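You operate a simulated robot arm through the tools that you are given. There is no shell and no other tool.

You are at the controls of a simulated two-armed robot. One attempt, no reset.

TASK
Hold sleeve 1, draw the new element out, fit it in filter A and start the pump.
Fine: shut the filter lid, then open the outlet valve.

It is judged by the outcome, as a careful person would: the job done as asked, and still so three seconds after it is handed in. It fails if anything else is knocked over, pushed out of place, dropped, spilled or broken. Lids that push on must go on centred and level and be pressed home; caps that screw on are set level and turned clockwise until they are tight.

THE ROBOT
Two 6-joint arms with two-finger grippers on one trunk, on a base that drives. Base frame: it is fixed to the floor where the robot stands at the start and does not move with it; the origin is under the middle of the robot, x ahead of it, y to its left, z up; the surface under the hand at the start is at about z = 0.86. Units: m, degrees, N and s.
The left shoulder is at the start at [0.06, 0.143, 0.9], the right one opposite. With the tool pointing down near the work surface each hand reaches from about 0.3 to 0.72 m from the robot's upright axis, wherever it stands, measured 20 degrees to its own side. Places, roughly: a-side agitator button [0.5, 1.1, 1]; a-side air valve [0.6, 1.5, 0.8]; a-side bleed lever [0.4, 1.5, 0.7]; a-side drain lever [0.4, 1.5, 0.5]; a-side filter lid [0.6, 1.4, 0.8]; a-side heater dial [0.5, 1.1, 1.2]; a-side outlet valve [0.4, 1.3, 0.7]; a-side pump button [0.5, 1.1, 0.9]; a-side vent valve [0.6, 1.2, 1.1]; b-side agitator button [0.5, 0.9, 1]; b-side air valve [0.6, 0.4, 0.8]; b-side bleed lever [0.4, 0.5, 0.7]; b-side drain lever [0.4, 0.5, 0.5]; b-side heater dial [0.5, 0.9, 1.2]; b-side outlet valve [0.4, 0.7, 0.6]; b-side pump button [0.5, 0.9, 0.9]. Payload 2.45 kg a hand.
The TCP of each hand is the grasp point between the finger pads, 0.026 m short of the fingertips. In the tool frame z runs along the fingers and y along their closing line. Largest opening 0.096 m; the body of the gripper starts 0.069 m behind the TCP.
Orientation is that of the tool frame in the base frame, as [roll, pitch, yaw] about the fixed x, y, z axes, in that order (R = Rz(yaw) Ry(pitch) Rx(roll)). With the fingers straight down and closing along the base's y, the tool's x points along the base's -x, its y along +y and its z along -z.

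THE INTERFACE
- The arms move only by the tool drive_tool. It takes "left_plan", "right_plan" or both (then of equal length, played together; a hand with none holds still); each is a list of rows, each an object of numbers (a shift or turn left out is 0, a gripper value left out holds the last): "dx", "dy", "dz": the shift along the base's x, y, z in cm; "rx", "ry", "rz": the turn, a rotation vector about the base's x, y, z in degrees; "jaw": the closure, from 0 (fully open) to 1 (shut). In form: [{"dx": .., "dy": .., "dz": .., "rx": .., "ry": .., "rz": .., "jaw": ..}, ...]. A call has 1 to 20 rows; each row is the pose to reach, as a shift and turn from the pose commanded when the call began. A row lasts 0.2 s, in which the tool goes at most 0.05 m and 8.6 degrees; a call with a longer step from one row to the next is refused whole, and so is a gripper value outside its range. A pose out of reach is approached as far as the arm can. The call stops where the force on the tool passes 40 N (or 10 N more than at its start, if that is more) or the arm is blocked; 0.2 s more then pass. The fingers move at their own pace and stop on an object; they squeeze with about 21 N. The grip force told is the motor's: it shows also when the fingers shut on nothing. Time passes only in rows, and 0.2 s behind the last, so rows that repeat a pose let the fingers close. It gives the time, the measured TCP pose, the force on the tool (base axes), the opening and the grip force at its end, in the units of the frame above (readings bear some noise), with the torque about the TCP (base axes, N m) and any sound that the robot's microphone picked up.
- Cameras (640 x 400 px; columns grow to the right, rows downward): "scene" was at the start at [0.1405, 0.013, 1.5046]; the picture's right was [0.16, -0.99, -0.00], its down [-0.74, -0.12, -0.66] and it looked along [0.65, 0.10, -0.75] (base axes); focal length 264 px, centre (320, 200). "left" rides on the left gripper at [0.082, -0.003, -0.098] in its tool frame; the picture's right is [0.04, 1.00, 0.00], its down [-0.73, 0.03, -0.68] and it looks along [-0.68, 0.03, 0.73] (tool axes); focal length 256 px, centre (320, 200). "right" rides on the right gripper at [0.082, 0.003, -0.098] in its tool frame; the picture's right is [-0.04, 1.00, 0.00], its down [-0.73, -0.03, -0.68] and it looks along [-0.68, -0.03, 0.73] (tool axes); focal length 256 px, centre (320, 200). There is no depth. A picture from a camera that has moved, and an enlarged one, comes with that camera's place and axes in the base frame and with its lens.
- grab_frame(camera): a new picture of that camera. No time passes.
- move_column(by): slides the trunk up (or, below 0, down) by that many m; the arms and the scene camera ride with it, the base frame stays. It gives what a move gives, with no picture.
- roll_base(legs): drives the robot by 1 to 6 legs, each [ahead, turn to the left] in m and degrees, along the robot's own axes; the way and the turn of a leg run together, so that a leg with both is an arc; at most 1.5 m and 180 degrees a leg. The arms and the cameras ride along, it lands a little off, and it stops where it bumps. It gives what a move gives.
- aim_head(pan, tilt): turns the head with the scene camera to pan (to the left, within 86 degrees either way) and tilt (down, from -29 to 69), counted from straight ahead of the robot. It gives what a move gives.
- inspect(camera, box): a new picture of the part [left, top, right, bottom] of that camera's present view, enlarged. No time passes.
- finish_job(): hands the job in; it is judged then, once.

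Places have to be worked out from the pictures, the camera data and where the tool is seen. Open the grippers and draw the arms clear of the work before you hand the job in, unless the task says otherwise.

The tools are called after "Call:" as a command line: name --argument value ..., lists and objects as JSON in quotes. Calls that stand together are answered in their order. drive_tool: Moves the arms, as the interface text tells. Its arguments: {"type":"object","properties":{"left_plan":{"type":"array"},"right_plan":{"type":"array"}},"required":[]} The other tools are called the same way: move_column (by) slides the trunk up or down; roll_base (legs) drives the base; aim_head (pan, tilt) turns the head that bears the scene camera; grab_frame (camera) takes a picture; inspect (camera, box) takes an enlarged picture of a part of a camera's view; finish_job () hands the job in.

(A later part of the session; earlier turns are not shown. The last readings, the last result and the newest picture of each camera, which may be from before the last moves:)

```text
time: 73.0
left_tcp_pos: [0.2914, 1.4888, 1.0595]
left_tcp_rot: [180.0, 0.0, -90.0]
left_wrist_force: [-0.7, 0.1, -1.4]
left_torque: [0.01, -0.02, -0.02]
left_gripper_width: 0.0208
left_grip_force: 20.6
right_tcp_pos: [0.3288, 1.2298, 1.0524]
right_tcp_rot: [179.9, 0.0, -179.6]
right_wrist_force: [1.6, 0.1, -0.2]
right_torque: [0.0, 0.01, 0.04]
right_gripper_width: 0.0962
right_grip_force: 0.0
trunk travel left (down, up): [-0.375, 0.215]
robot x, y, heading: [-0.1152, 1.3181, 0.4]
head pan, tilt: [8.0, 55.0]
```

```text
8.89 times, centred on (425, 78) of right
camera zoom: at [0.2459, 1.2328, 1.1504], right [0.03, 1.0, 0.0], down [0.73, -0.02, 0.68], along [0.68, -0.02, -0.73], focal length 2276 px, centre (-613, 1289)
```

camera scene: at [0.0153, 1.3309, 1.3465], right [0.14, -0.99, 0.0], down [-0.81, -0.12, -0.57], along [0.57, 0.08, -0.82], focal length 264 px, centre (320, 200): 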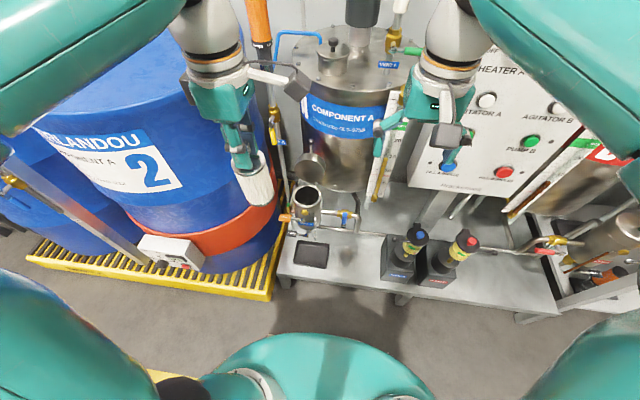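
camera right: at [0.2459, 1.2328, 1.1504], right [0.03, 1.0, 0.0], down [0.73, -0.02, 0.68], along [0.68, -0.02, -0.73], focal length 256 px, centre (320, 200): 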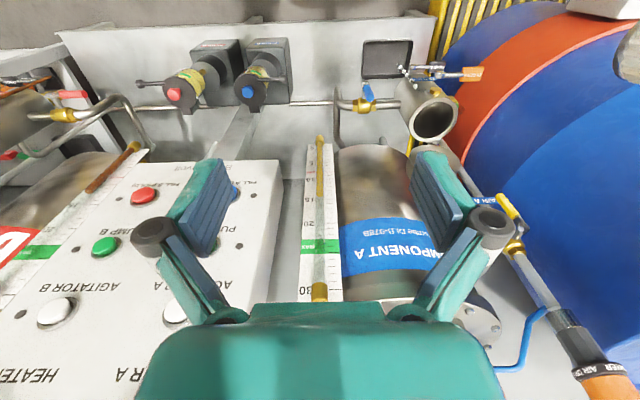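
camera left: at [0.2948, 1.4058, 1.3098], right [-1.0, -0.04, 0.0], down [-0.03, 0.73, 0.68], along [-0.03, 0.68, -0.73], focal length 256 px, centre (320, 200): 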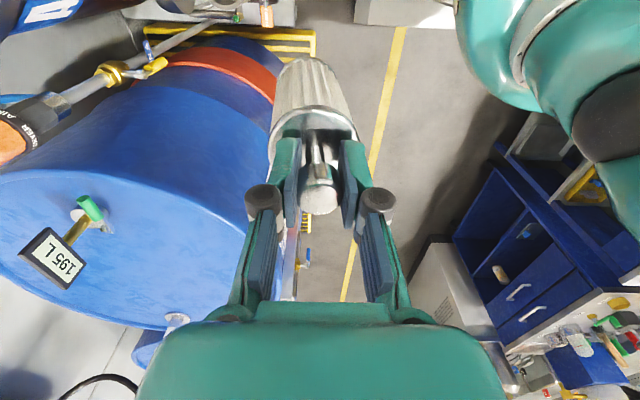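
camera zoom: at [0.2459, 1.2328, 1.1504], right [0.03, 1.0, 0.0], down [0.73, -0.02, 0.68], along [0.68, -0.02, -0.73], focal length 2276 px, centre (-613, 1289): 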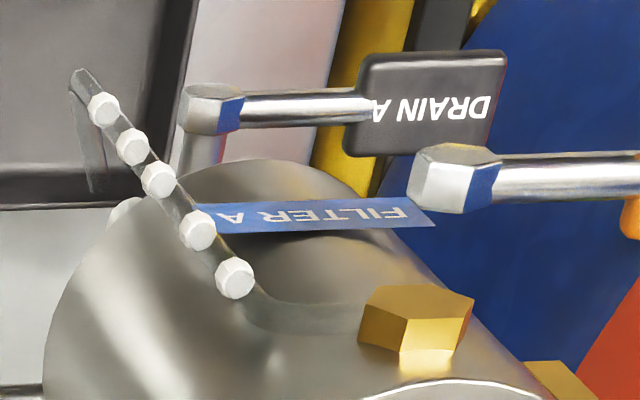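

The element seems to have tilted about 4° in the grip during the drive (its bottom toward +x). I move it over the filter, well above the rim, to verify with the right and scene cameras.

Call:
drive_tool --left_plan '[{"dx": 3.4, "dy": -1.2}, {"dx": 6.8, "dy": -2.3}, {"dx": 10.2, "dy": -3.5}, {"dx": 13.6, "dy": -4.6}, {"dx": 16.4, "dy": -5.8}, {"dx": 16.4, "dy": -5.8, "dz": -3}, {"dx": 16.4, "dy": -5.8, "dz": -6}, {"dx": 16.4, "dy": -5.8, "dz": -6}]'

Call:
inspect --camera "right" --box '[340, 40, 540, 200]'

Call:
inspect --camera "scene" --box '[240, 80, 400, 260]'

Call:
grab_frame --camera "left"

```text
time: 74.8
left_tcp_pos: [0.4537, 1.4323, 0.9992]
left_tcp_rot: [179.9, -0.1, -90.0]
left_wrist_force: [-0.3, 1.0, -1.2]
left_torque: [-0.02, 0.04, -0.03]
left_gripper_width: 0.0208
left_grip_force: 21.0
left hand out of reach, approached as far as the arm can: row 5, 6
right_tcp_pos: [0.3291, 1.2298, 1.0532]
right_tcp_rot: [180.0, -0.1, -179.6]
right_wrist_force: [-0.4, 0.2, 0.7]
right_torque: [-0.01, 0.01, 0.01]
right_gripper_width: 0.096
right_grip_force: 0.1
trunk travel left (down, up): [-0.375, 0.215]
robot x, y, heading: [-0.1217, 1.3194, 0.4]
head pan, tilt: [8.0, 55.0]
```

```text
2.50 times, centred on (440, 120) of right
camera zoom: at [0.2464, 1.2329, 1.1502], right [0.03, 1.0, 0.0], down [0.73, -0.02, 0.68], along [0.68, -0.02, -0.73], focal length 640 px, centre (20, 400)
```

zoom: 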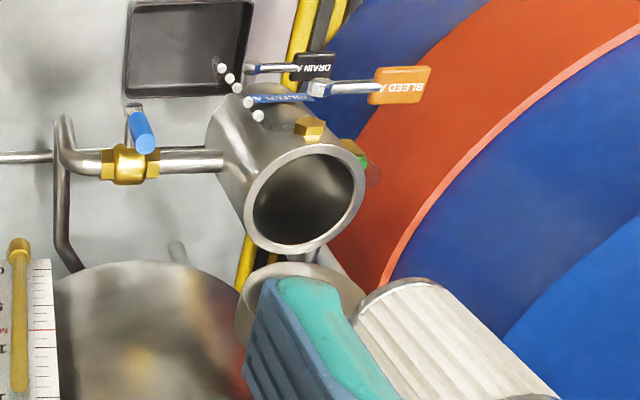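

```text
2.22 times, centred on (320, 170) of scene
camera zoom: at [0.0158, 1.3311, 1.3464], right [0.14, -0.99, 0.0], down [-0.81, -0.12, -0.57], along [0.57, 0.08, -0.82], focal length 588 px, centre (320, 267)
```

zoom: 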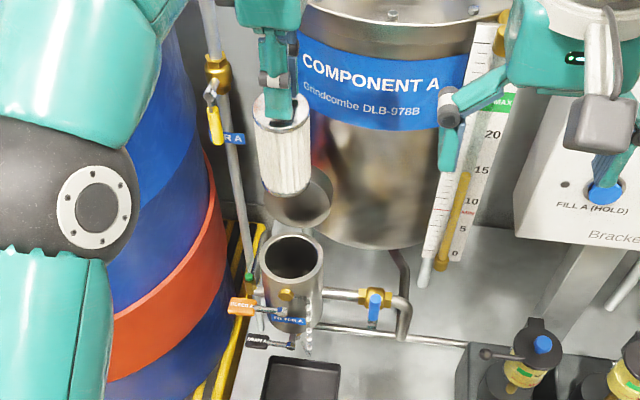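

```text
taken
camera left: at [0.4572, 1.3486, 1.0981], right [-1.0, -0.04, 0.0], down [-0.03, 0.73, 0.68], along [-0.03, 0.68, -0.73], focal length 256 px, centre (320, 200)
```

left: 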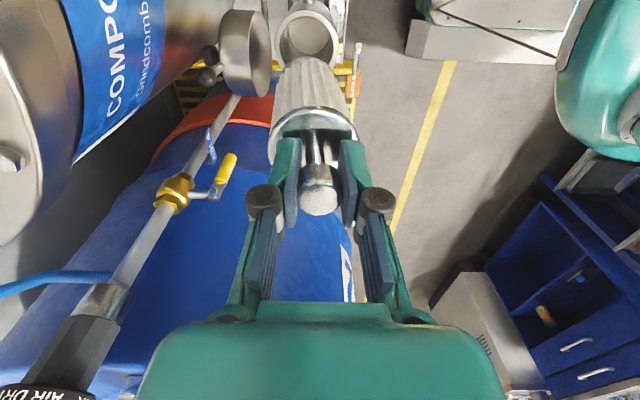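

The left camera now shows the element right above the opening. I zoom in to judge tilt and offset.

Call:
inspect --camera "left" --box '[180, 0, 420, 220]'

Call:
inspect --camera "scene" --box '[280, 110, 350, 240]'

```text
1.82 times, centred on (300, 110) of left
camera zoom: at [0.4572, 1.3486, 1.0981], right [-1.0, -0.04, 0.0], down [-0.03, 0.73, 0.68], along [-0.03, 0.68, -0.73], focal length 465 px, centre (356, 364)
```

zoom: 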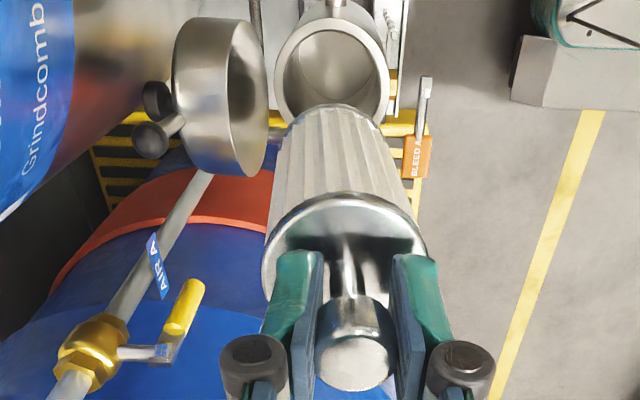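

```text
3.08 times, centred on (315, 175) of scene
camera zoom: at [0.0158, 1.3311, 1.3464], right [0.14, -0.99, 0.0], down [-0.81, -0.12, -0.57], along [0.57, 0.08, -0.82], focal length 813 px, centre (335, 277)
```

zoom: 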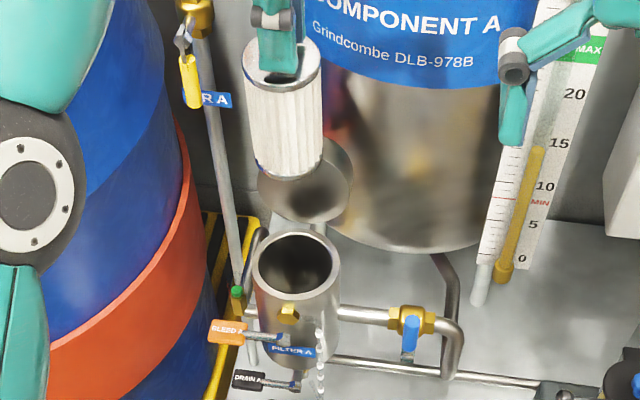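

The left camera suggests a lean of the element toward +x, but I want an independent check. I zoom the right camera on the element's lower end and the rim.

Call:
inspect --camera "right" --box '[420, 80, 580, 240]'

Call:
grab_frame --camera "right"

```text
2.50 times, centred on (500, 160) of right
camera zoom: at [0.2464, 1.2329, 1.1502], right [0.03, 1.0, 0.0], down [0.73, -0.02, 0.68], along [0.68, -0.02, -0.73], focal length 640 px, centre (-130, 300)
```

zoom: 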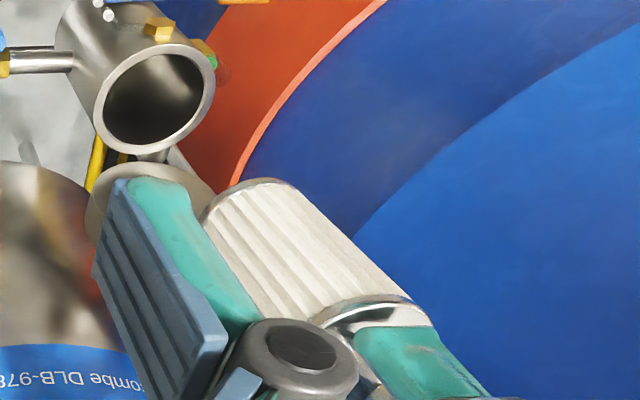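

```text
taken
camera right: at [0.2464, 1.2329, 1.1502], right [0.03, 1.0, 0.0], down [0.73, -0.02, 0.68], along [0.68, -0.02, -0.73], focal length 256 px, centre (320, 200)
```

right: 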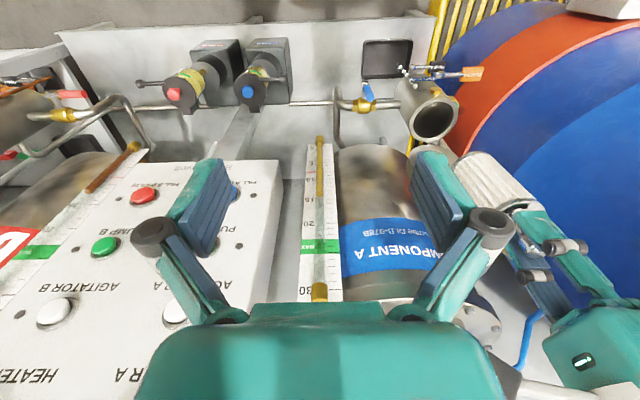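

Careful projection into all three cameras agrees: the element leans about 3.5° with its bottom toward +x. I rotate the hand +3.5° about y to straighten it, shift to x ≈ 0.463, and come down part-way to compare directly with the rim.

Call:
drive_tool --left_plan '[{"dx": 0.5, "dz": -1, "ry": 1.5}, {"dx": 0.9, "dz": -2.5, "ry": 3.5}, {"dx": 0.9, "dz": -4.5, "ry": 3.5}, {"dx": 0.9, "dz": -6.5, "ry": 3.5}, {"dx": 0.9, "dz": -8.5, "ry": 3.5}, {"dx": 0.9, "dz": -8.5, "ry": 3.5}]'

Call:
inspect --camera "left" --box '[180, 0, 420, 220]'

Call:
inspect --camera "scene" --box '[270, 130, 350, 230]'

Call:
inspect --camera "right" --box '[380, 50, 540, 200]'

```text
time: 76.2
left_tcp_pos: [0.4628, 1.4299, 0.9161]
left_tcp_rot: [176.5, 0.0, -90.0]
left_wrist_force: [0.0, -0.4, -1.9]
left_torque: [-0.03, 0.01, -0.01]
left_gripper_width: 0.0205
left_grip_force: 21.2
right_tcp_pos: [0.3287, 1.2294, 1.0535]
right_tcp_rot: [-180.0, 0.0, -179.6]
right_wrist_force: [0.0, -0.3, -0.1]
right_torque: [0.03, -0.01, 0.03]
right_gripper_width: 0.0959
right_grip_force: 0.1
trunk travel left (down, up): [-0.375, 0.215]
robot x, y, heading: [-0.1186, 1.3176, 0.5]
head pan, tilt: [8.0, 55.0]
```

```text
1.82 times, centred on (300, 110) of left
camera zoom: at [0.474, 1.3479, 1.0149], right [-1.0, -0.04, 0.06], down [0.01, 0.73, 0.68], along [-0.07, 0.68, -0.73], focal length 465 px, centre (356, 364)
```

zoom: 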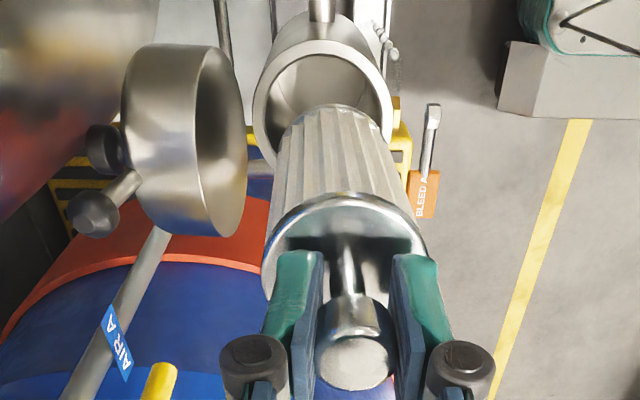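

```text
4.00 times, centred on (310, 180) of scene
camera zoom: at [0.0157, 1.3309, 1.3464], right [0.14, -0.99, 0.0], down [-0.81, -0.12, -0.57], along [0.57, 0.08, -0.82], focal length 1057 px, centre (360, 280)
```

zoom: 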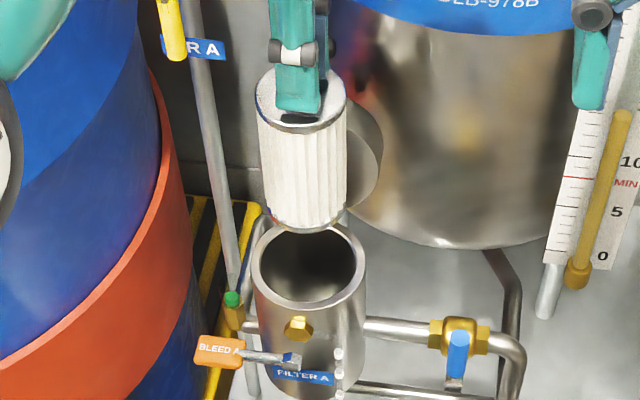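

```text
2.67 times, centred on (460, 125) of right
camera zoom: at [0.2463, 1.2328, 1.1502], right [0.03, 1.0, 0.0], down [0.73, -0.02, 0.68], along [0.68, -0.02, -0.73], focal length 683 px, centre (-53, 400)
```

zoom: 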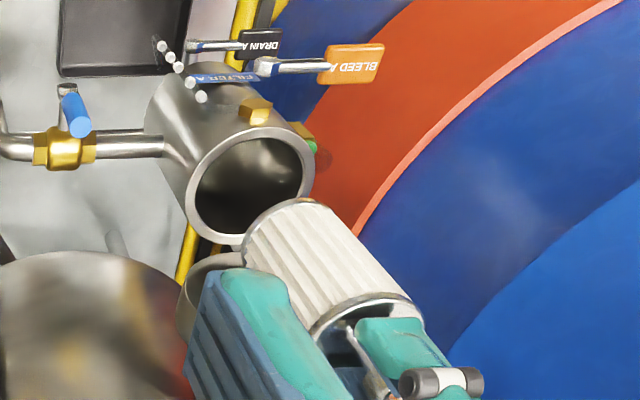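

The element is upright over the pot and well aligned sideways (y). The fore-aft (x) offset is still ambiguous by a few millimetres, so I zoom harder on the gap from scene and left cameras.

Call:
inspect --camera "scene" --box '[277, 155, 327, 190]'

Call:
inspect --camera "left" --box '[240, 0, 380, 90]'

Call:
inspect --camera "right" --box '[430, 80, 530, 150]'

```text
11.43 times, centred on (302, 172) of scene
camera zoom: at [0.0157, 1.3309, 1.3464], right [0.14, -0.99, 0.0], down [-0.81, -0.12, -0.57], along [0.57, 0.08, -0.82], focal length 3021 px, centre (526, 514)
```

zoom: 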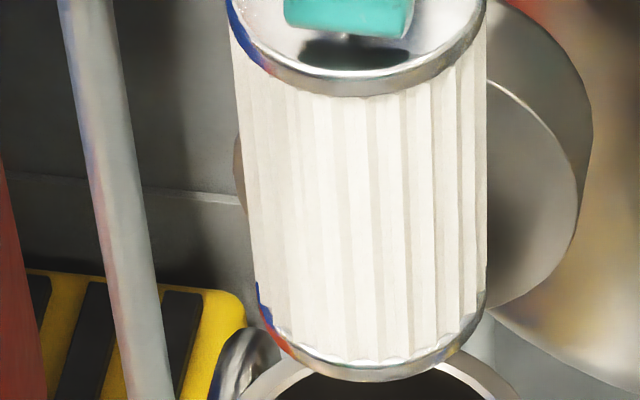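

```text
4.44 times, centred on (310, 45) of left
camera zoom: at [0.474, 1.3479, 1.0149], right [-1.0, -0.04, 0.06], down [0.01, 0.73, 0.68], along [-0.07, 0.68, -0.73], focal length 1138 px, centre (364, 889)
```

zoom: 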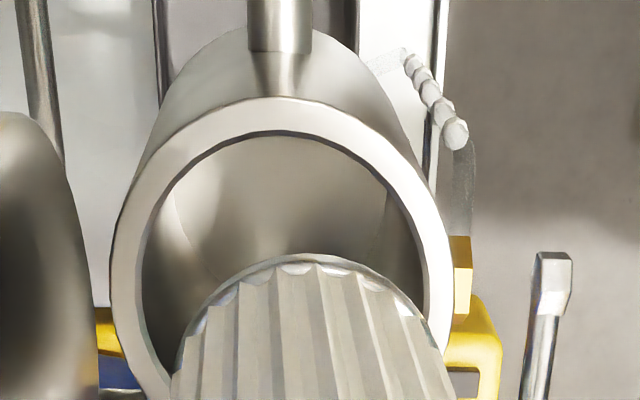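

```text
5.71 times, centred on (480, 115) of right
camera zoom: at [0.2463, 1.2328, 1.1502], right [0.03, 1.0, 0.0], down [0.73, -0.02, 0.68], along [0.68, -0.02, -0.73], focal length 1463 px, centre (-594, 686)
```

zoom: 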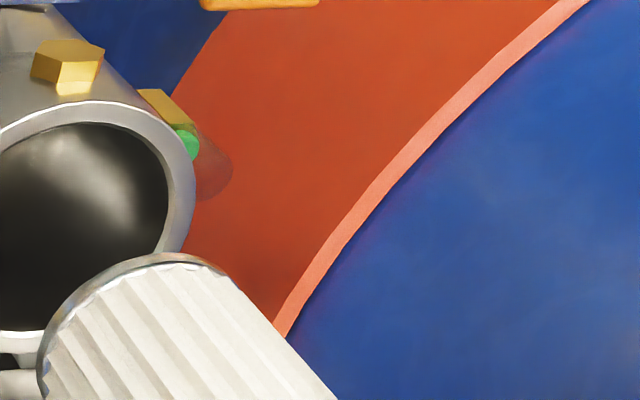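

Combining all views: the rim is at about x 0.4635–0.469, so the element needs to move about 4–5 mm further (+x); y is aligned. I shift +4.5 mm and go down 5 cm, stopping just above the rim to re-check.

Call:
drive_tool --left_plan '[{"dx": 0.45, "dz": -1}, {"dx": 0.45, "dz": -2}, {"dx": 0.45, "dz": -3}, {"dx": 0.45, "dz": -4}, {"dx": 0.45, "dz": -5}, {"dx": 0.45, "dz": -5}]'

Call:
inspect --camera "left" --box '[220, 0, 400, 120]'

Call:
inspect --camera "scene" --box '[277, 155, 347, 205]'

Call:
inspect --camera "right" --box '[400, 70, 500, 140]'

```text
time: 77.6
left_tcp_pos: [0.469, 1.4294, 0.8644]
left_tcp_rot: [176.5, -0.1, -89.9]
left_wrist_force: [-0.2, -0.1, -1.3]
left_torque: [-0.01, 0.01, 0.02]
left_gripper_width: 0.0205
left_grip_force: 21.3
right_tcp_pos: [0.3299, 1.2292, 1.0521]
right_tcp_rot: [180.0, -0.1, -179.6]
right_wrist_force: [0.6, 0.7, -0.1]
right_torque: [0.0, 0.01, 0.01]
right_gripper_width: 0.0961
right_grip_force: 0.1
trunk travel left (down, up): [-0.375, 0.215]
robot x, y, heading: [-0.1196, 1.3194, 0.5]
head pan, tilt: [8.0, 55.0]
```

```text
3.33 times, centred on (310, 60) of left
camera zoom: at [0.4789, 1.3481, 0.9633], right [-1.0, -0.04, 0.06], down [0.01, 0.73, 0.68], along [-0.07, 0.68, -0.73], focal length 853 px, centre (353, 667)
```

zoom: 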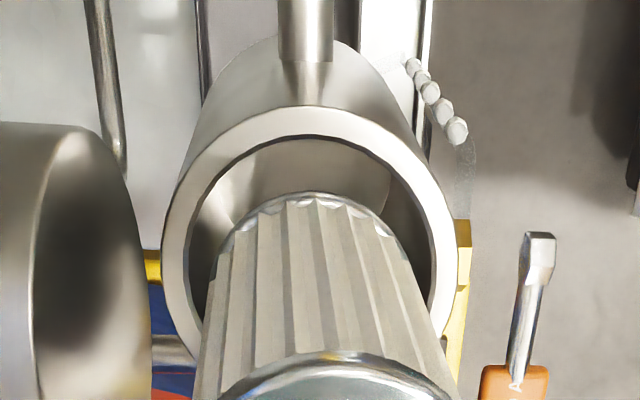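

```text
8.00 times, centred on (312, 180) of scene
camera zoom: at [0.0157, 1.3309, 1.3464], right [0.14, -0.99, 0.0], down [-0.81, -0.12, -0.57], along [0.57, 0.08, -0.82], focal length 2115 px, centre (384, 360)
```

zoom: 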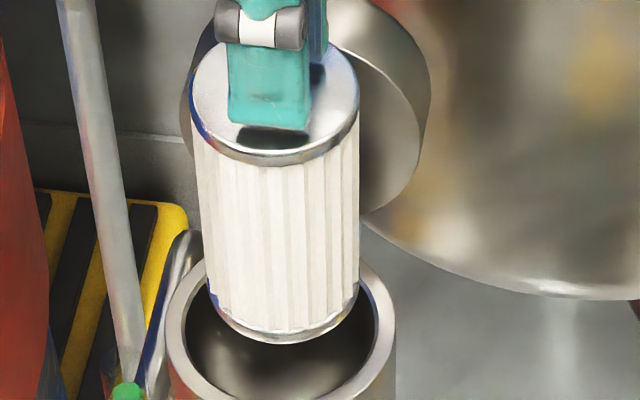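

```text
5.71 times, centred on (450, 105) of right
camera zoom: at [0.2463, 1.2328, 1.1502], right [0.03, 1.0, 0.0], down [0.73, -0.02, 0.68], along [0.68, -0.02, -0.73], focal length 1463 px, centre (-423, 743)
```

zoom: 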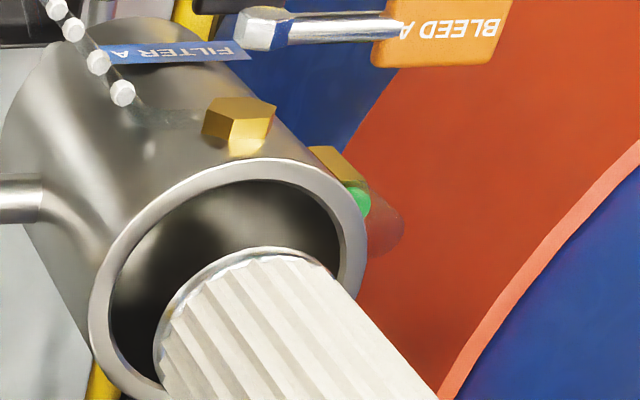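

The views now show the element's lower end centred in the opening to within ~2 mm. I lower it 5 cm slowly into the pot and watch the force.

Call:
drive_tool --left_plan '[{"dz": -0.8}, {"dz": -1.6}, {"dz": -2.4}, {"dz": -3.2}, {"dz": -4.0}, {"dz": -4.8}, {"dz": -4.8}]'

Call:
inspect --camera "left" --box '[220, 0, 400, 120]'

Call:
inspect --camera "scene" --box '[277, 155, 347, 205]'

Call:
inspect --camera "right" --box '[400, 70, 500, 140]'

```text
time: 79.2
left_tcp_pos: [0.4686, 1.4322, 0.8173]
left_tcp_rot: [176.5, 0.0, -90.0]
left_wrist_force: [0.4, -0.3, -1.3]
left_torque: [0.05, 0.02, -0.02]
left_gripper_width: 0.0204
left_grip_force: 21.1
right_tcp_pos: [0.33, 1.2288, 1.053]
right_tcp_rot: [-180.0, -0.1, -179.6]
right_wrist_force: [0.2, 0.8, -0.2]
right_torque: [-0.01, 0.02, 0.01]
right_gripper_width: 0.096
right_grip_force: 0.1
trunk travel left (down, up): [-0.375, 0.215]
robot x, y, heading: [-0.1171, 1.3194, 0.1]
head pan, tilt: [8.0, 55.0]
```

```text
3.33 times, centred on (310, 60) of left
camera zoom: at [0.4783, 1.3487, 0.9152], right [-1.0, -0.04, 0.06], down [0.01, 0.73, 0.68], along [-0.07, 0.68, -0.73], focal length 853 px, centre (353, 667)
```

zoom: 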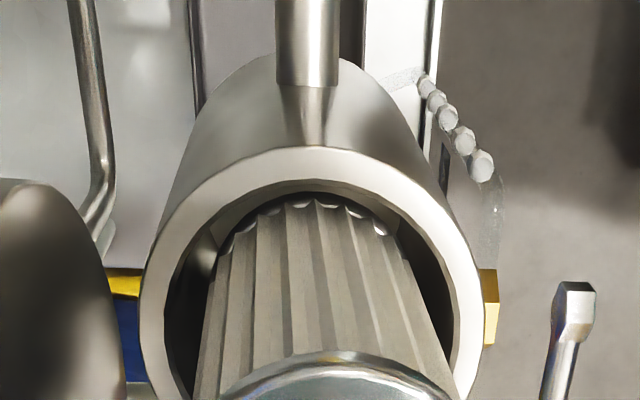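

```text
8.00 times, centred on (312, 180) of scene
camera zoom: at [0.0157, 1.3309, 1.3464], right [0.14, -0.99, 0.0], down [-0.81, -0.12, -0.57], along [0.57, 0.08, -0.82], focal length 2115 px, centre (384, 360)
```

zoom: 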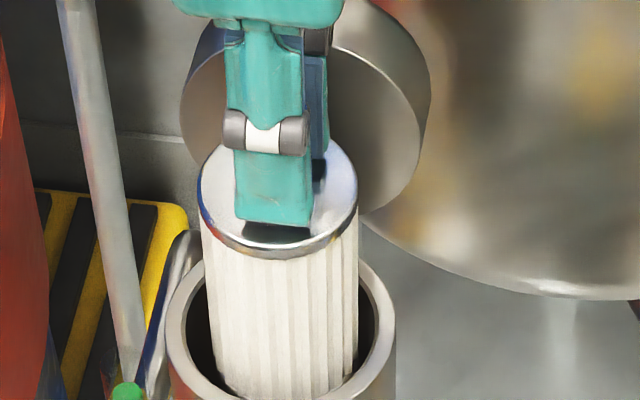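

```text
5.71 times, centred on (450, 105) of right
camera zoom: at [0.2463, 1.2328, 1.1502], right [0.03, 1.0, 0.0], down [0.73, -0.02, 0.68], along [0.68, -0.02, -0.73], focal length 1463 px, centre (-423, 743)
```

zoom: 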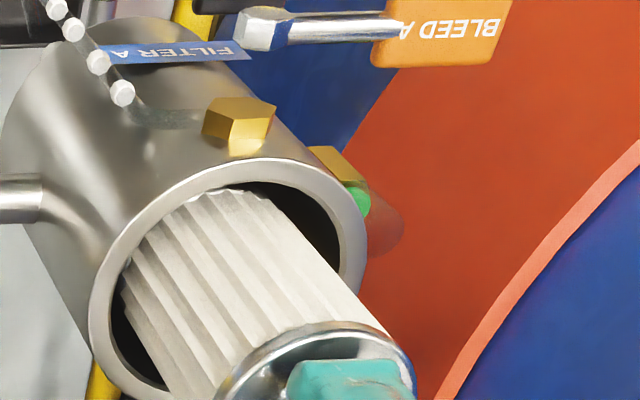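

It is entering freely with clearance all round. I continue down another 4 cm.

Call:
drive_tool --left_plan '[{"dx": 0.1, "dz": -0.8}, {"dx": 0.1, "dz": -1.6}, {"dx": 0.1, "dz": -2.4}, {"dx": 0.1, "dz": -3.2}, {"dx": 0.1, "dz": -4.0}, {"dx": 0.1, "dz": -4.0}]'

Call:
inspect --camera "left" --box '[220, 0, 420, 200]'

Call:
inspect --camera "scene" --box '[267, 125, 347, 205]'

Call:
inspect --camera "right" --box '[400, 70, 500, 140]'

```text
time: 80.6
left_tcp_pos: [0.469, 1.4308, 0.7777]
left_tcp_rot: [176.5, -0.1, -90.1]
left_wrist_force: [0.2, -0.6, -1.2]
left_torque: [0.0, 0.01, -0.02]
left_gripper_width: 0.0206
left_grip_force: 21.5
right_tcp_pos: [0.3294, 1.2286, 1.0516]
right_tcp_rot: [-180.0, -0.1, -179.6]
right_wrist_force: [-0.1, 0.7, -0.4]
right_torque: [0.01, -0.02, 0.03]
right_gripper_width: 0.0961
right_grip_force: 0.0
trunk travel left (down, up): [-0.375, 0.215]
robot x, y, heading: [-0.1169, 1.3211, 0.2]
head pan, tilt: [8.0, 55.0]
```

```text
2.00 times, centred on (320, 100) of left
camera zoom: at [0.4802, 1.3475, 0.8762], right [-1.0, -0.04, 0.06], down [0.01, 0.73, 0.68], along [-0.07, 0.68, -0.73], focal length 512 px, centre (320, 400)
```

zoom: 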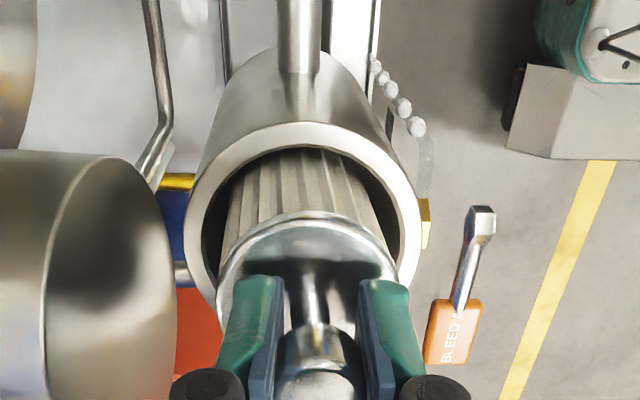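

```text
5.00 times, centred on (307, 165) of scene
camera zoom: at [0.0157, 1.3309, 1.3464], right [0.14, -0.99, 0.0], down [-0.81, -0.12, -0.57], along [0.57, 0.08, -0.82], focal length 1322 px, centre (385, 375)
```

zoom: 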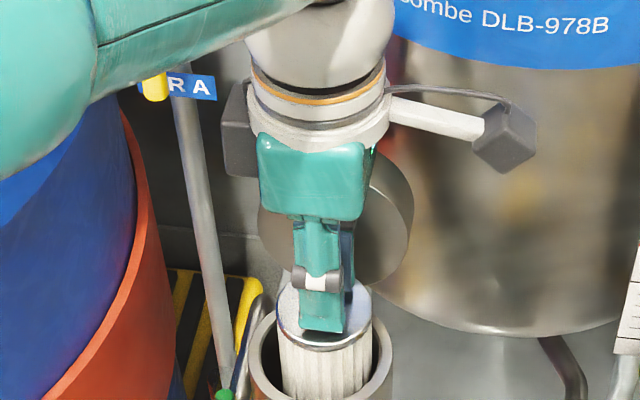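

```text
5.71 times, centred on (450, 105) of right
camera zoom: at [0.2463, 1.2328, 1.1502], right [0.03, 1.0, 0.0], down [0.73, -0.02, 0.68], along [0.68, -0.02, -0.73], focal length 1463 px, centre (-423, 743)
```

zoom: 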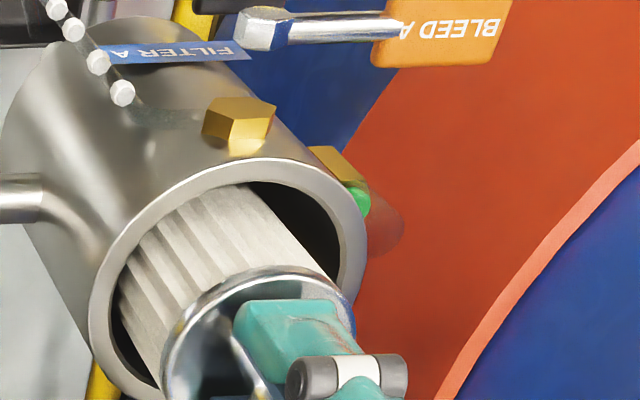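

Still free. By triangulation the open lid's face is at about x 0.525, leaving roughly 1–2 cm to the gripper, so I keep lowering in small steps and watch force.

Call:
drive_tool --left_plan '[{"dz": -0.6}, {"dz": -1.2}, {"dz": -1.8}, {"dz": -2.4}, {"dz": -2.4}]'

Call:
inspect --camera "left" --box '[160, 0, 460, 200]'

Call:
inspect --camera "scene" --box '[267, 125, 347, 205]'

Call:
inspect --camera "right" --box '[400, 70, 500, 170]'

```text
time: 81.8
left_tcp_pos: [0.4699, 1.4291, 0.7539]
left_tcp_rot: [176.5, -0.1, -90.0]
left_wrist_force: [0.3, 0.6, -0.9]
left_torque: [-0.01, 0.06, -0.06]
left_gripper_width: 0.0202
left_grip_force: 21.0
right_tcp_pos: [0.3282, 1.2292, 1.0522]
right_tcp_rot: [-180.0, -0.1, -179.6]
right_wrist_force: [0.4, -0.8, -1.4]
right_torque: [-0.03, 0.03, -0.01]
right_gripper_width: 0.0957
right_grip_force: 0.1
trunk travel left (down, up): [-0.375, 0.215]
robot x, y, heading: [-0.1145, 1.3231, 0.5]
head pan, tilt: [8.0, 55.0]
```

```text
2.00 times, centred on (310, 100) of left
camera zoom: at [0.4798, 1.3471, 0.8529], right [-1.0, -0.04, 0.06], down [0.01, 0.73, 0.68], along [-0.07, 0.68, -0.73], focal length 512 px, centre (340, 400)
```

zoom: 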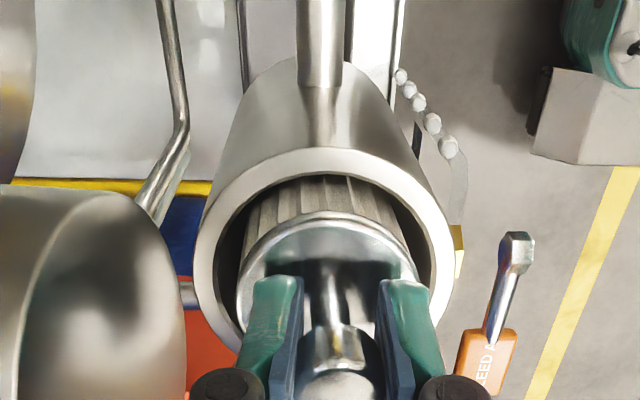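

```text
5.00 times, centred on (307, 165) of scene
camera zoom: at [0.0157, 1.3309, 1.3464], right [0.14, -0.99, 0.0], down [-0.81, -0.12, -0.57], along [0.57, 0.08, -0.82], focal length 1322 px, centre (385, 375)
```

zoom: 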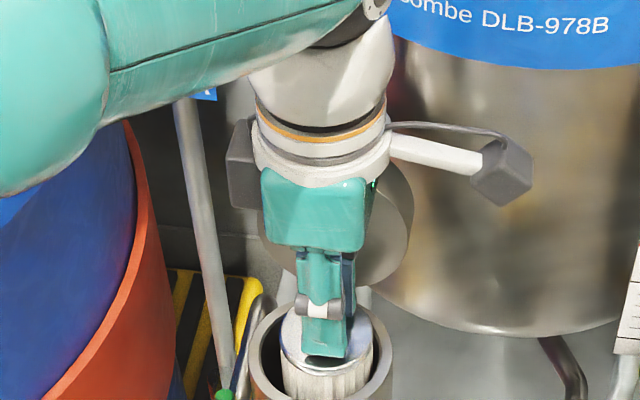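

```text
4.00 times, centred on (450, 120) of right
camera zoom: at [0.2463, 1.2328, 1.1502], right [0.03, 1.0, 0.0], down [0.73, -0.02, 0.68], along [0.68, -0.02, -0.73], focal length 1024 px, centre (-200, 520)
```

zoom: 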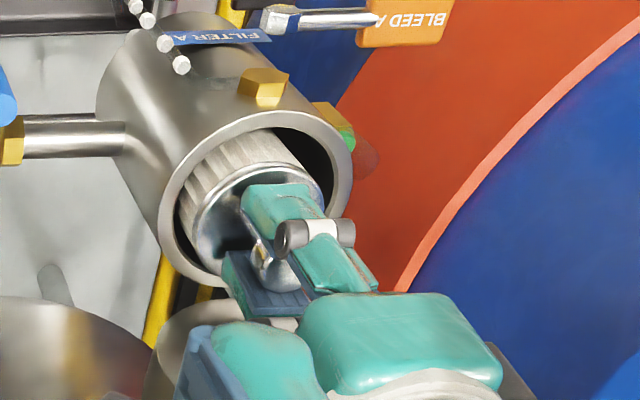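

The plate is now at rim level with no contact. I continue in smaller steps to find the seat.

Call:
drive_tool --left_plan '[{"dz": -0.4}, {"dz": -0.8}, {"dz": -1.2}, {"dz": -1.6}, {"dz": -1.6}]'

Call:
inspect --camera "left" --box '[160, 0, 460, 200]'

Call:
inspect --camera "right" --box '[400, 70, 500, 170]'

```text
time: 83.0
left_tcp_pos: [0.4683, 1.4296, 0.7359]
left_tcp_rot: [176.5, 0.0, -90.0]
left_wrist_force: [-0.5, -0.5, -1.8]
left_torque: [0.02, 0.0, 0.01]
left_gripper_width: 0.0202
left_grip_force: 20.9
right_tcp_pos: [0.3298, 1.2304, 1.0528]
right_tcp_rot: [-180.0, -0.1, -179.6]
right_wrist_force: [-0.6, 0.0, 0.1]
right_torque: [-0.04, 0.0, -0.04]
right_gripper_width: 0.0959
right_grip_force: 0.0
trunk travel left (down, up): [-0.375, 0.215]
robot x, y, heading: [-0.1209, 1.3236, 0.3]
head pan, tilt: [8.0, 55.0]
```

```text
2.00 times, centred on (310, 100) of left
camera zoom: at [0.4791, 1.3472, 0.8361], right [-1.0, -0.04, 0.06], down [0.01, 0.73, 0.68], along [-0.07, 0.68, -0.73], focal length 512 px, centre (340, 400)
```

zoom: 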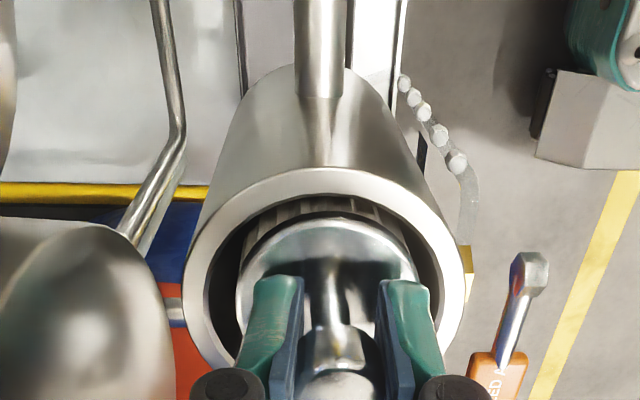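

```text
4.00 times, centred on (450, 120) of right
camera zoom: at [0.2463, 1.2328, 1.1502], right [0.03, 1.0, 0.0], down [0.73, -0.02, 0.68], along [0.68, -0.02, -0.73], focal length 1024 px, centre (-200, 520)
```

zoom: 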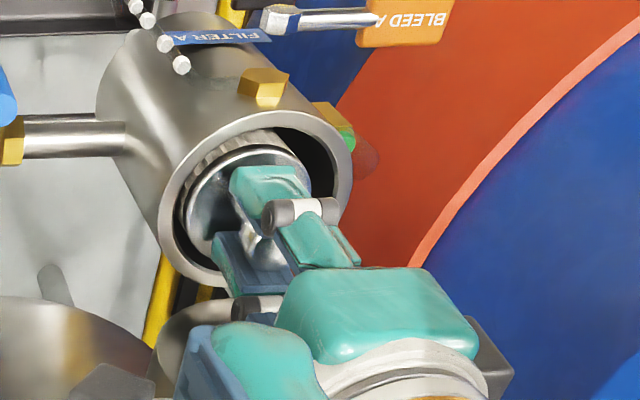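

No seat contact yet; the plate is just below the rim. I go on another 1.5 cm in 4 mm steps.

Call:
drive_tool --left_plan '[{"dz": -0.3}, {"dz": -0.6}, {"dz": -0.9}, {"dz": -1.2}, {"dz": -1.2}]'

Call:
inspect --camera "left" --box '[160, 0, 460, 220]'

Call:
inspect --camera "right" --box '[400, 70, 500, 170]'

```text
time: 84.2
left_tcp_pos: [0.4689, 1.4314, 0.7252]
left_tcp_rot: [176.4, 0.0, -90.0]
left_wrist_force: [-0.1, -1.0, -1.0]
left_torque: [-0.01, 0.0, 0.01]
left_gripper_width: 0.0197
left_grip_force: 20.8
right_tcp_pos: [0.3301, 1.229, 1.0518]
right_tcp_rot: [180.0, -0.1, -179.6]
right_wrist_force: [0.1, 1.1, 0.9]
right_torque: [0.0, 0.0, 0.01]
right_gripper_width: 0.0962
right_grip_force: 0.0
trunk travel left (down, up): [-0.375, 0.215]
robot x, y, heading: [-0.1192, 1.3175, 0.1]
head pan, tilt: [8.0, 55.0]
```

```text
1.82 times, centred on (310, 110) of left
camera zoom: at [0.479, 1.3478, 0.8243], right [-1.0, -0.04, 0.06], down [0.01, 0.73, 0.68], along [-0.07, 0.68, -0.73], focal length 465 px, centre (338, 364)
```

zoom: 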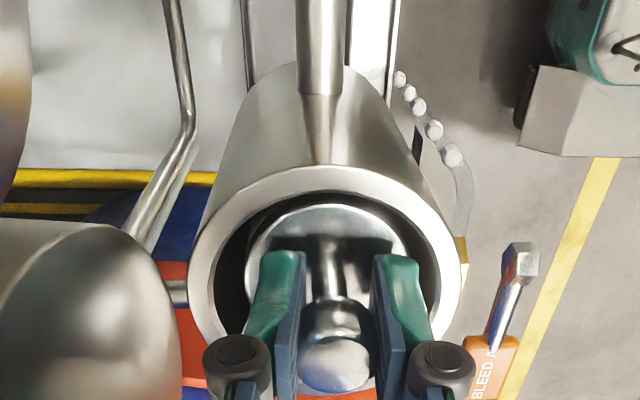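

```text
4.00 times, centred on (450, 120) of right
camera zoom: at [0.2463, 1.2328, 1.1502], right [0.03, 1.0, 0.0], down [0.73, -0.02, 0.68], along [0.68, -0.02, -0.73], focal length 1024 px, centre (-200, 520)
```

zoom: 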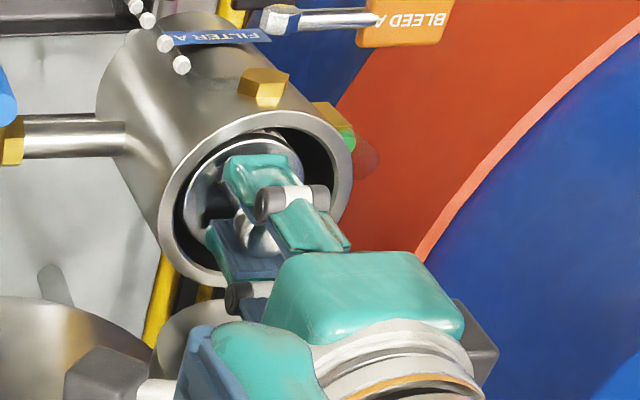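

No contact force yet; the knuckles still have about 1.5 cm to the rim. I lower in 2–3 mm steps, looking for the seat.

Call:
drive_tool --left_plan '[{"dz": -0.25}, {"dz": -0.5}, {"dz": -0.75}, {"dz": -0.75}]'

Call:
inspect --camera "left" --box '[160, 0, 460, 220]'

Call:
inspect --camera "right" --box '[430, 90, 490, 150]'

```text
time: 85.2
left_tcp_pos: [0.4675, 1.43, 0.717]
left_tcp_rot: [176.4, 0.0, -90.0]
left_wrist_force: [-0.1, -0.1, -1.7]
left_torque: [-0.02, 0.0, -0.02]
left_gripper_width: 0.0201
left_grip_force: 20.7
right_tcp_pos: [0.3286, 1.2291, 1.052]
right_tcp_rot: [-179.9, -0.1, -179.7]
right_wrist_force: [-0.4, -0.3, 0.5]
right_torque: [0.0, 0.01, 0.01]
right_gripper_width: 0.096
right_grip_force: 0.0
trunk travel left (down, up): [-0.375, 0.215]
robot x, y, heading: [-0.1172, 1.3191, 0.1]
head pan, tilt: [8.0, 55.0]
```

```text
1.82 times, centred on (310, 110) of left
camera zoom: at [0.4781, 1.348, 0.8165], right [-1.0, -0.04, 0.06], down [0.01, 0.73, 0.68], along [-0.07, 0.68, -0.73], focal length 465 px, centre (338, 364)
```

zoom: 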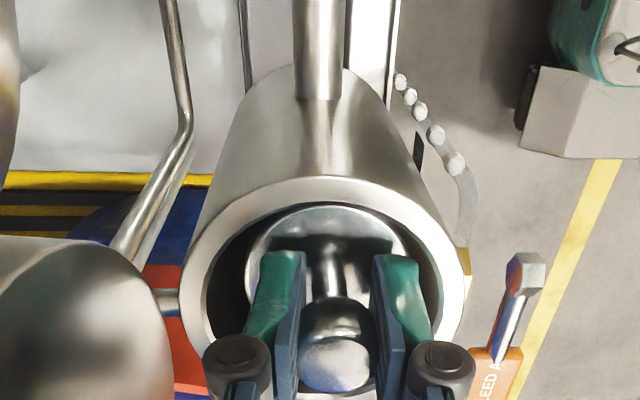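

```text
6.67 times, centred on (460, 120) of right
camera zoom: at [0.2463, 1.2328, 1.1502], right [0.03, 1.0, 0.0], down [0.73, -0.02, 0.68], along [0.68, -0.02, -0.73], focal length 1707 px, centre (-613, 733)
```

zoom: 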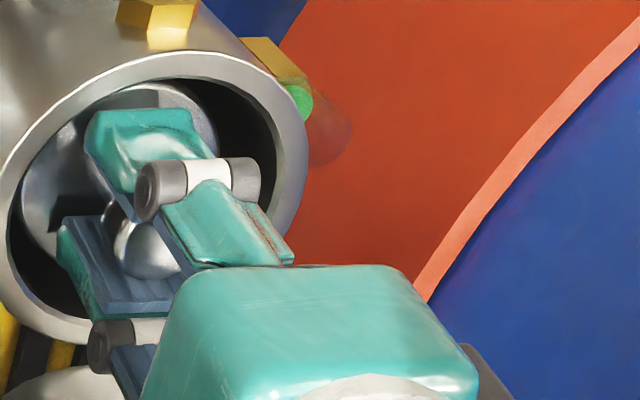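

Still floating, but the pot floor should be only millimetres away. I take two more 2–3 mm steps and read the force.

Call:
drive_tool --left_plan '[{"dz": -0.2}, {"dz": -0.4}, {"dz": -0.4}]'

Call:
inspect --camera "left" --box '[160, 0, 460, 220]'

Call:
inspect --camera "right" --box '[430, 90, 490, 150]'

```text
time: 86.0
left_tcp_pos: [0.4695, 1.4305, 0.7145]
left_tcp_rot: [176.5, -0.1, -90.0]
left_wrist_force: [0.4, -0.4, -0.9]
left_torque: [-0.04, -0.01, -0.03]
left_gripper_width: 0.0196
left_grip_force: 21.2
right_tcp_pos: [0.3296, 1.23, 1.0519]
right_tcp_rot: [180.0, -0.1, -179.6]
right_wrist_force: [1.2, -0.6, -0.6]
right_torque: [-0.03, -0.02, 0.01]
right_gripper_width: 0.0961
right_grip_force: 0.0
trunk travel left (down, up): [-0.375, 0.215]
robot x, y, heading: [-0.1204, 1.3178, 0.0]
head pan, tilt: [8.0, 55.0]
```

```text
1.82 times, centred on (310, 110) of left
camera zoom: at [0.4797, 1.3483, 0.8123], right [-1.0, -0.04, 0.06], down [0.01, 0.73, 0.68], along [-0.07, 0.68, -0.73], focal length 465 px, centre (338, 364)
```

zoom: 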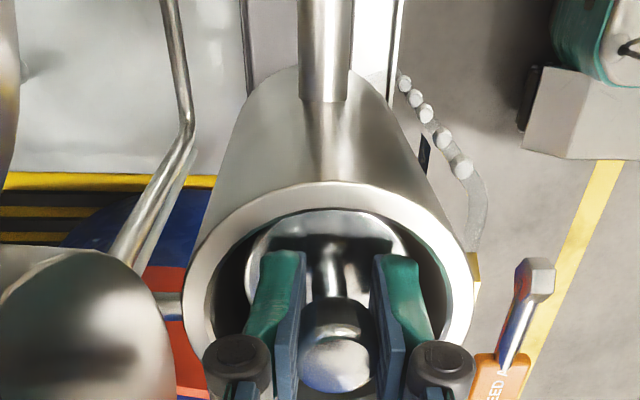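

```text
6.67 times, centred on (460, 120) of right
camera zoom: at [0.2463, 1.2328, 1.1502], right [0.03, 1.0, 0.0], down [0.73, -0.02, 0.68], along [0.68, -0.02, -0.73], focal length 1707 px, centre (-613, 733)
```

zoom: 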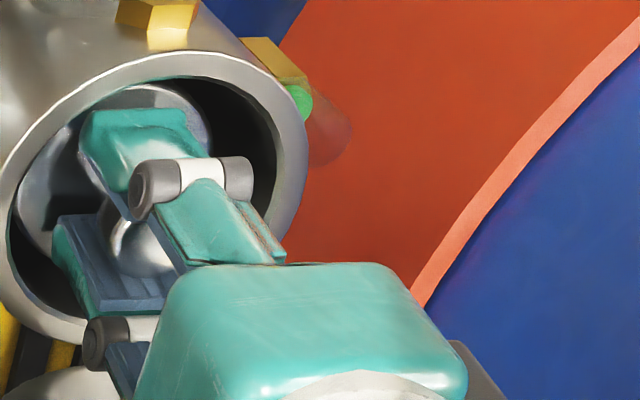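

The knuckles are now about 4 mm above the rim, so I stop here; the element is fully inside the pot and can only have a few millimetres left. I ease the jaw open slightly so it settles onto the floor, guided by the pot wall.

Call:
drive_tool --left_plan '[{"jaw": 0.85}, {"jaw": 0.79}, {"jaw": 0.75}, {"jaw": 0.7}, {"jaw": 0.68}, {"jaw": 0.68}]'

Call:
inspect --camera "left" --box '[160, 0, 460, 220]'

Call:
inspect --camera "right" --box '[430, 90, 490, 150]'

```text
time: 87.4
left_tcp_pos: [0.4692, 1.4308, 0.7128]
left_tcp_rot: [176.6, -0.1, -90.0]
left_wrist_force: [0.9, 0.6, 0.5]
left_torque: [-0.01, 0.01, 0.02]
left_gripper_width: 0.0308
left_grip_force: 0.1
right_tcp_pos: [0.3296, 1.2296, 1.0523]
right_tcp_rot: [180.0, -0.1, -179.7]
right_wrist_force: [0.6, 0.0, -0.1]
right_torque: [-0.03, 0.01, 0.02]
right_gripper_width: 0.0961
right_grip_force: 0.1
trunk travel left (down, up): [-0.375, 0.215]
robot x, y, heading: [-0.118, 1.3179, 0.4]
head pan, tilt: [8.0, 55.0]
```

```text
1.82 times, centred on (310, 110) of left
camera zoom: at [0.4796, 1.3483, 0.8125], right [-1.0, -0.04, 0.06], down [0.01, 0.73, 0.68], along [-0.07, 0.68, -0.73], focal length 465 px, centre (338, 364)
```

zoom: 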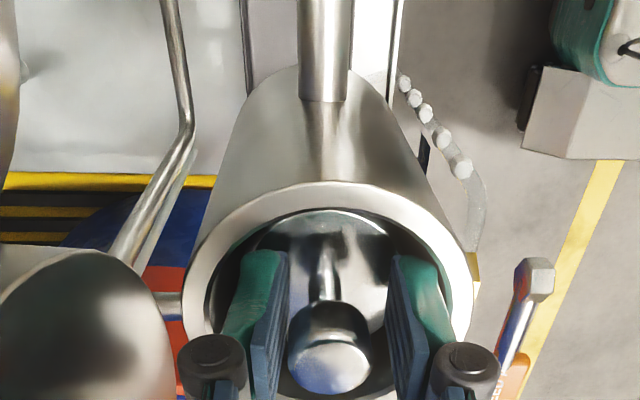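

```text
6.67 times, centred on (460, 120) of right
camera zoom: at [0.2462, 1.2327, 1.1502], right [0.03, 1.0, 0.0], down [0.73, -0.02, 0.68], along [0.68, -0.02, -0.73], focal length 1707 px, centre (-613, 733)
```

zoom: 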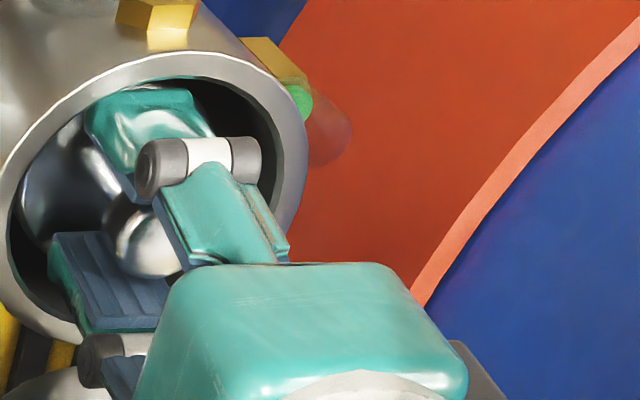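

The element is released and settled, standing inside the pot. I open a touch more and lift the left hand straight up slowly, checking that the element stays.

Call:
drive_tool --left_plan '[{"jaw": 0.645}, {"dz": 0.8, "jaw": 0.645}, {"dz": 1.6, "jaw": 0.645}, {"dz": 2.4, "jaw": 0.645}, {"dz": 3.2, "jaw": 0.645}]'

Call:
inspect --camera "left" --box '[160, 0, 460, 220]'

```text
time: 88.6
left_tcp_pos: [0.4694, 1.431, 0.7477]
left_tcp_rot: [176.4, 0.0, -90.0]
left_wrist_force: [-0.8, -0.1, 0.1]
left_torque: [0.0, 0.03, 0.03]
left_gripper_width: 0.0339
left_grip_force: 0.1
right_tcp_pos: [0.3289, 1.2297, 1.0535]
right_tcp_rot: [180.0, 0.0, -179.5]
right_wrist_force: [-0.6, -0.6, 0.7]
right_torque: [0.03, 0.01, 0.01]
right_gripper_width: 0.0959
right_grip_force: 0.2
trunk travel left (down, up): [-0.375, 0.215]
robot x, y, heading: [-0.1201, 1.3213, 0.2]
head pan, tilt: [8.0, 55.0]
```

```text
1.82 times, centred on (310, 110) of left
camera zoom: at [0.4789, 1.3483, 0.8454], right [-1.0, -0.04, 0.06], down [0.01, 0.73, 0.68], along [-0.07, 0.68, -0.73], focal length 465 px, centre (338, 364)
```

zoom: 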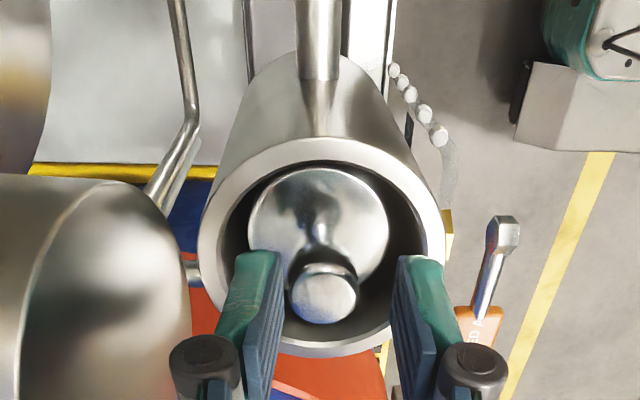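

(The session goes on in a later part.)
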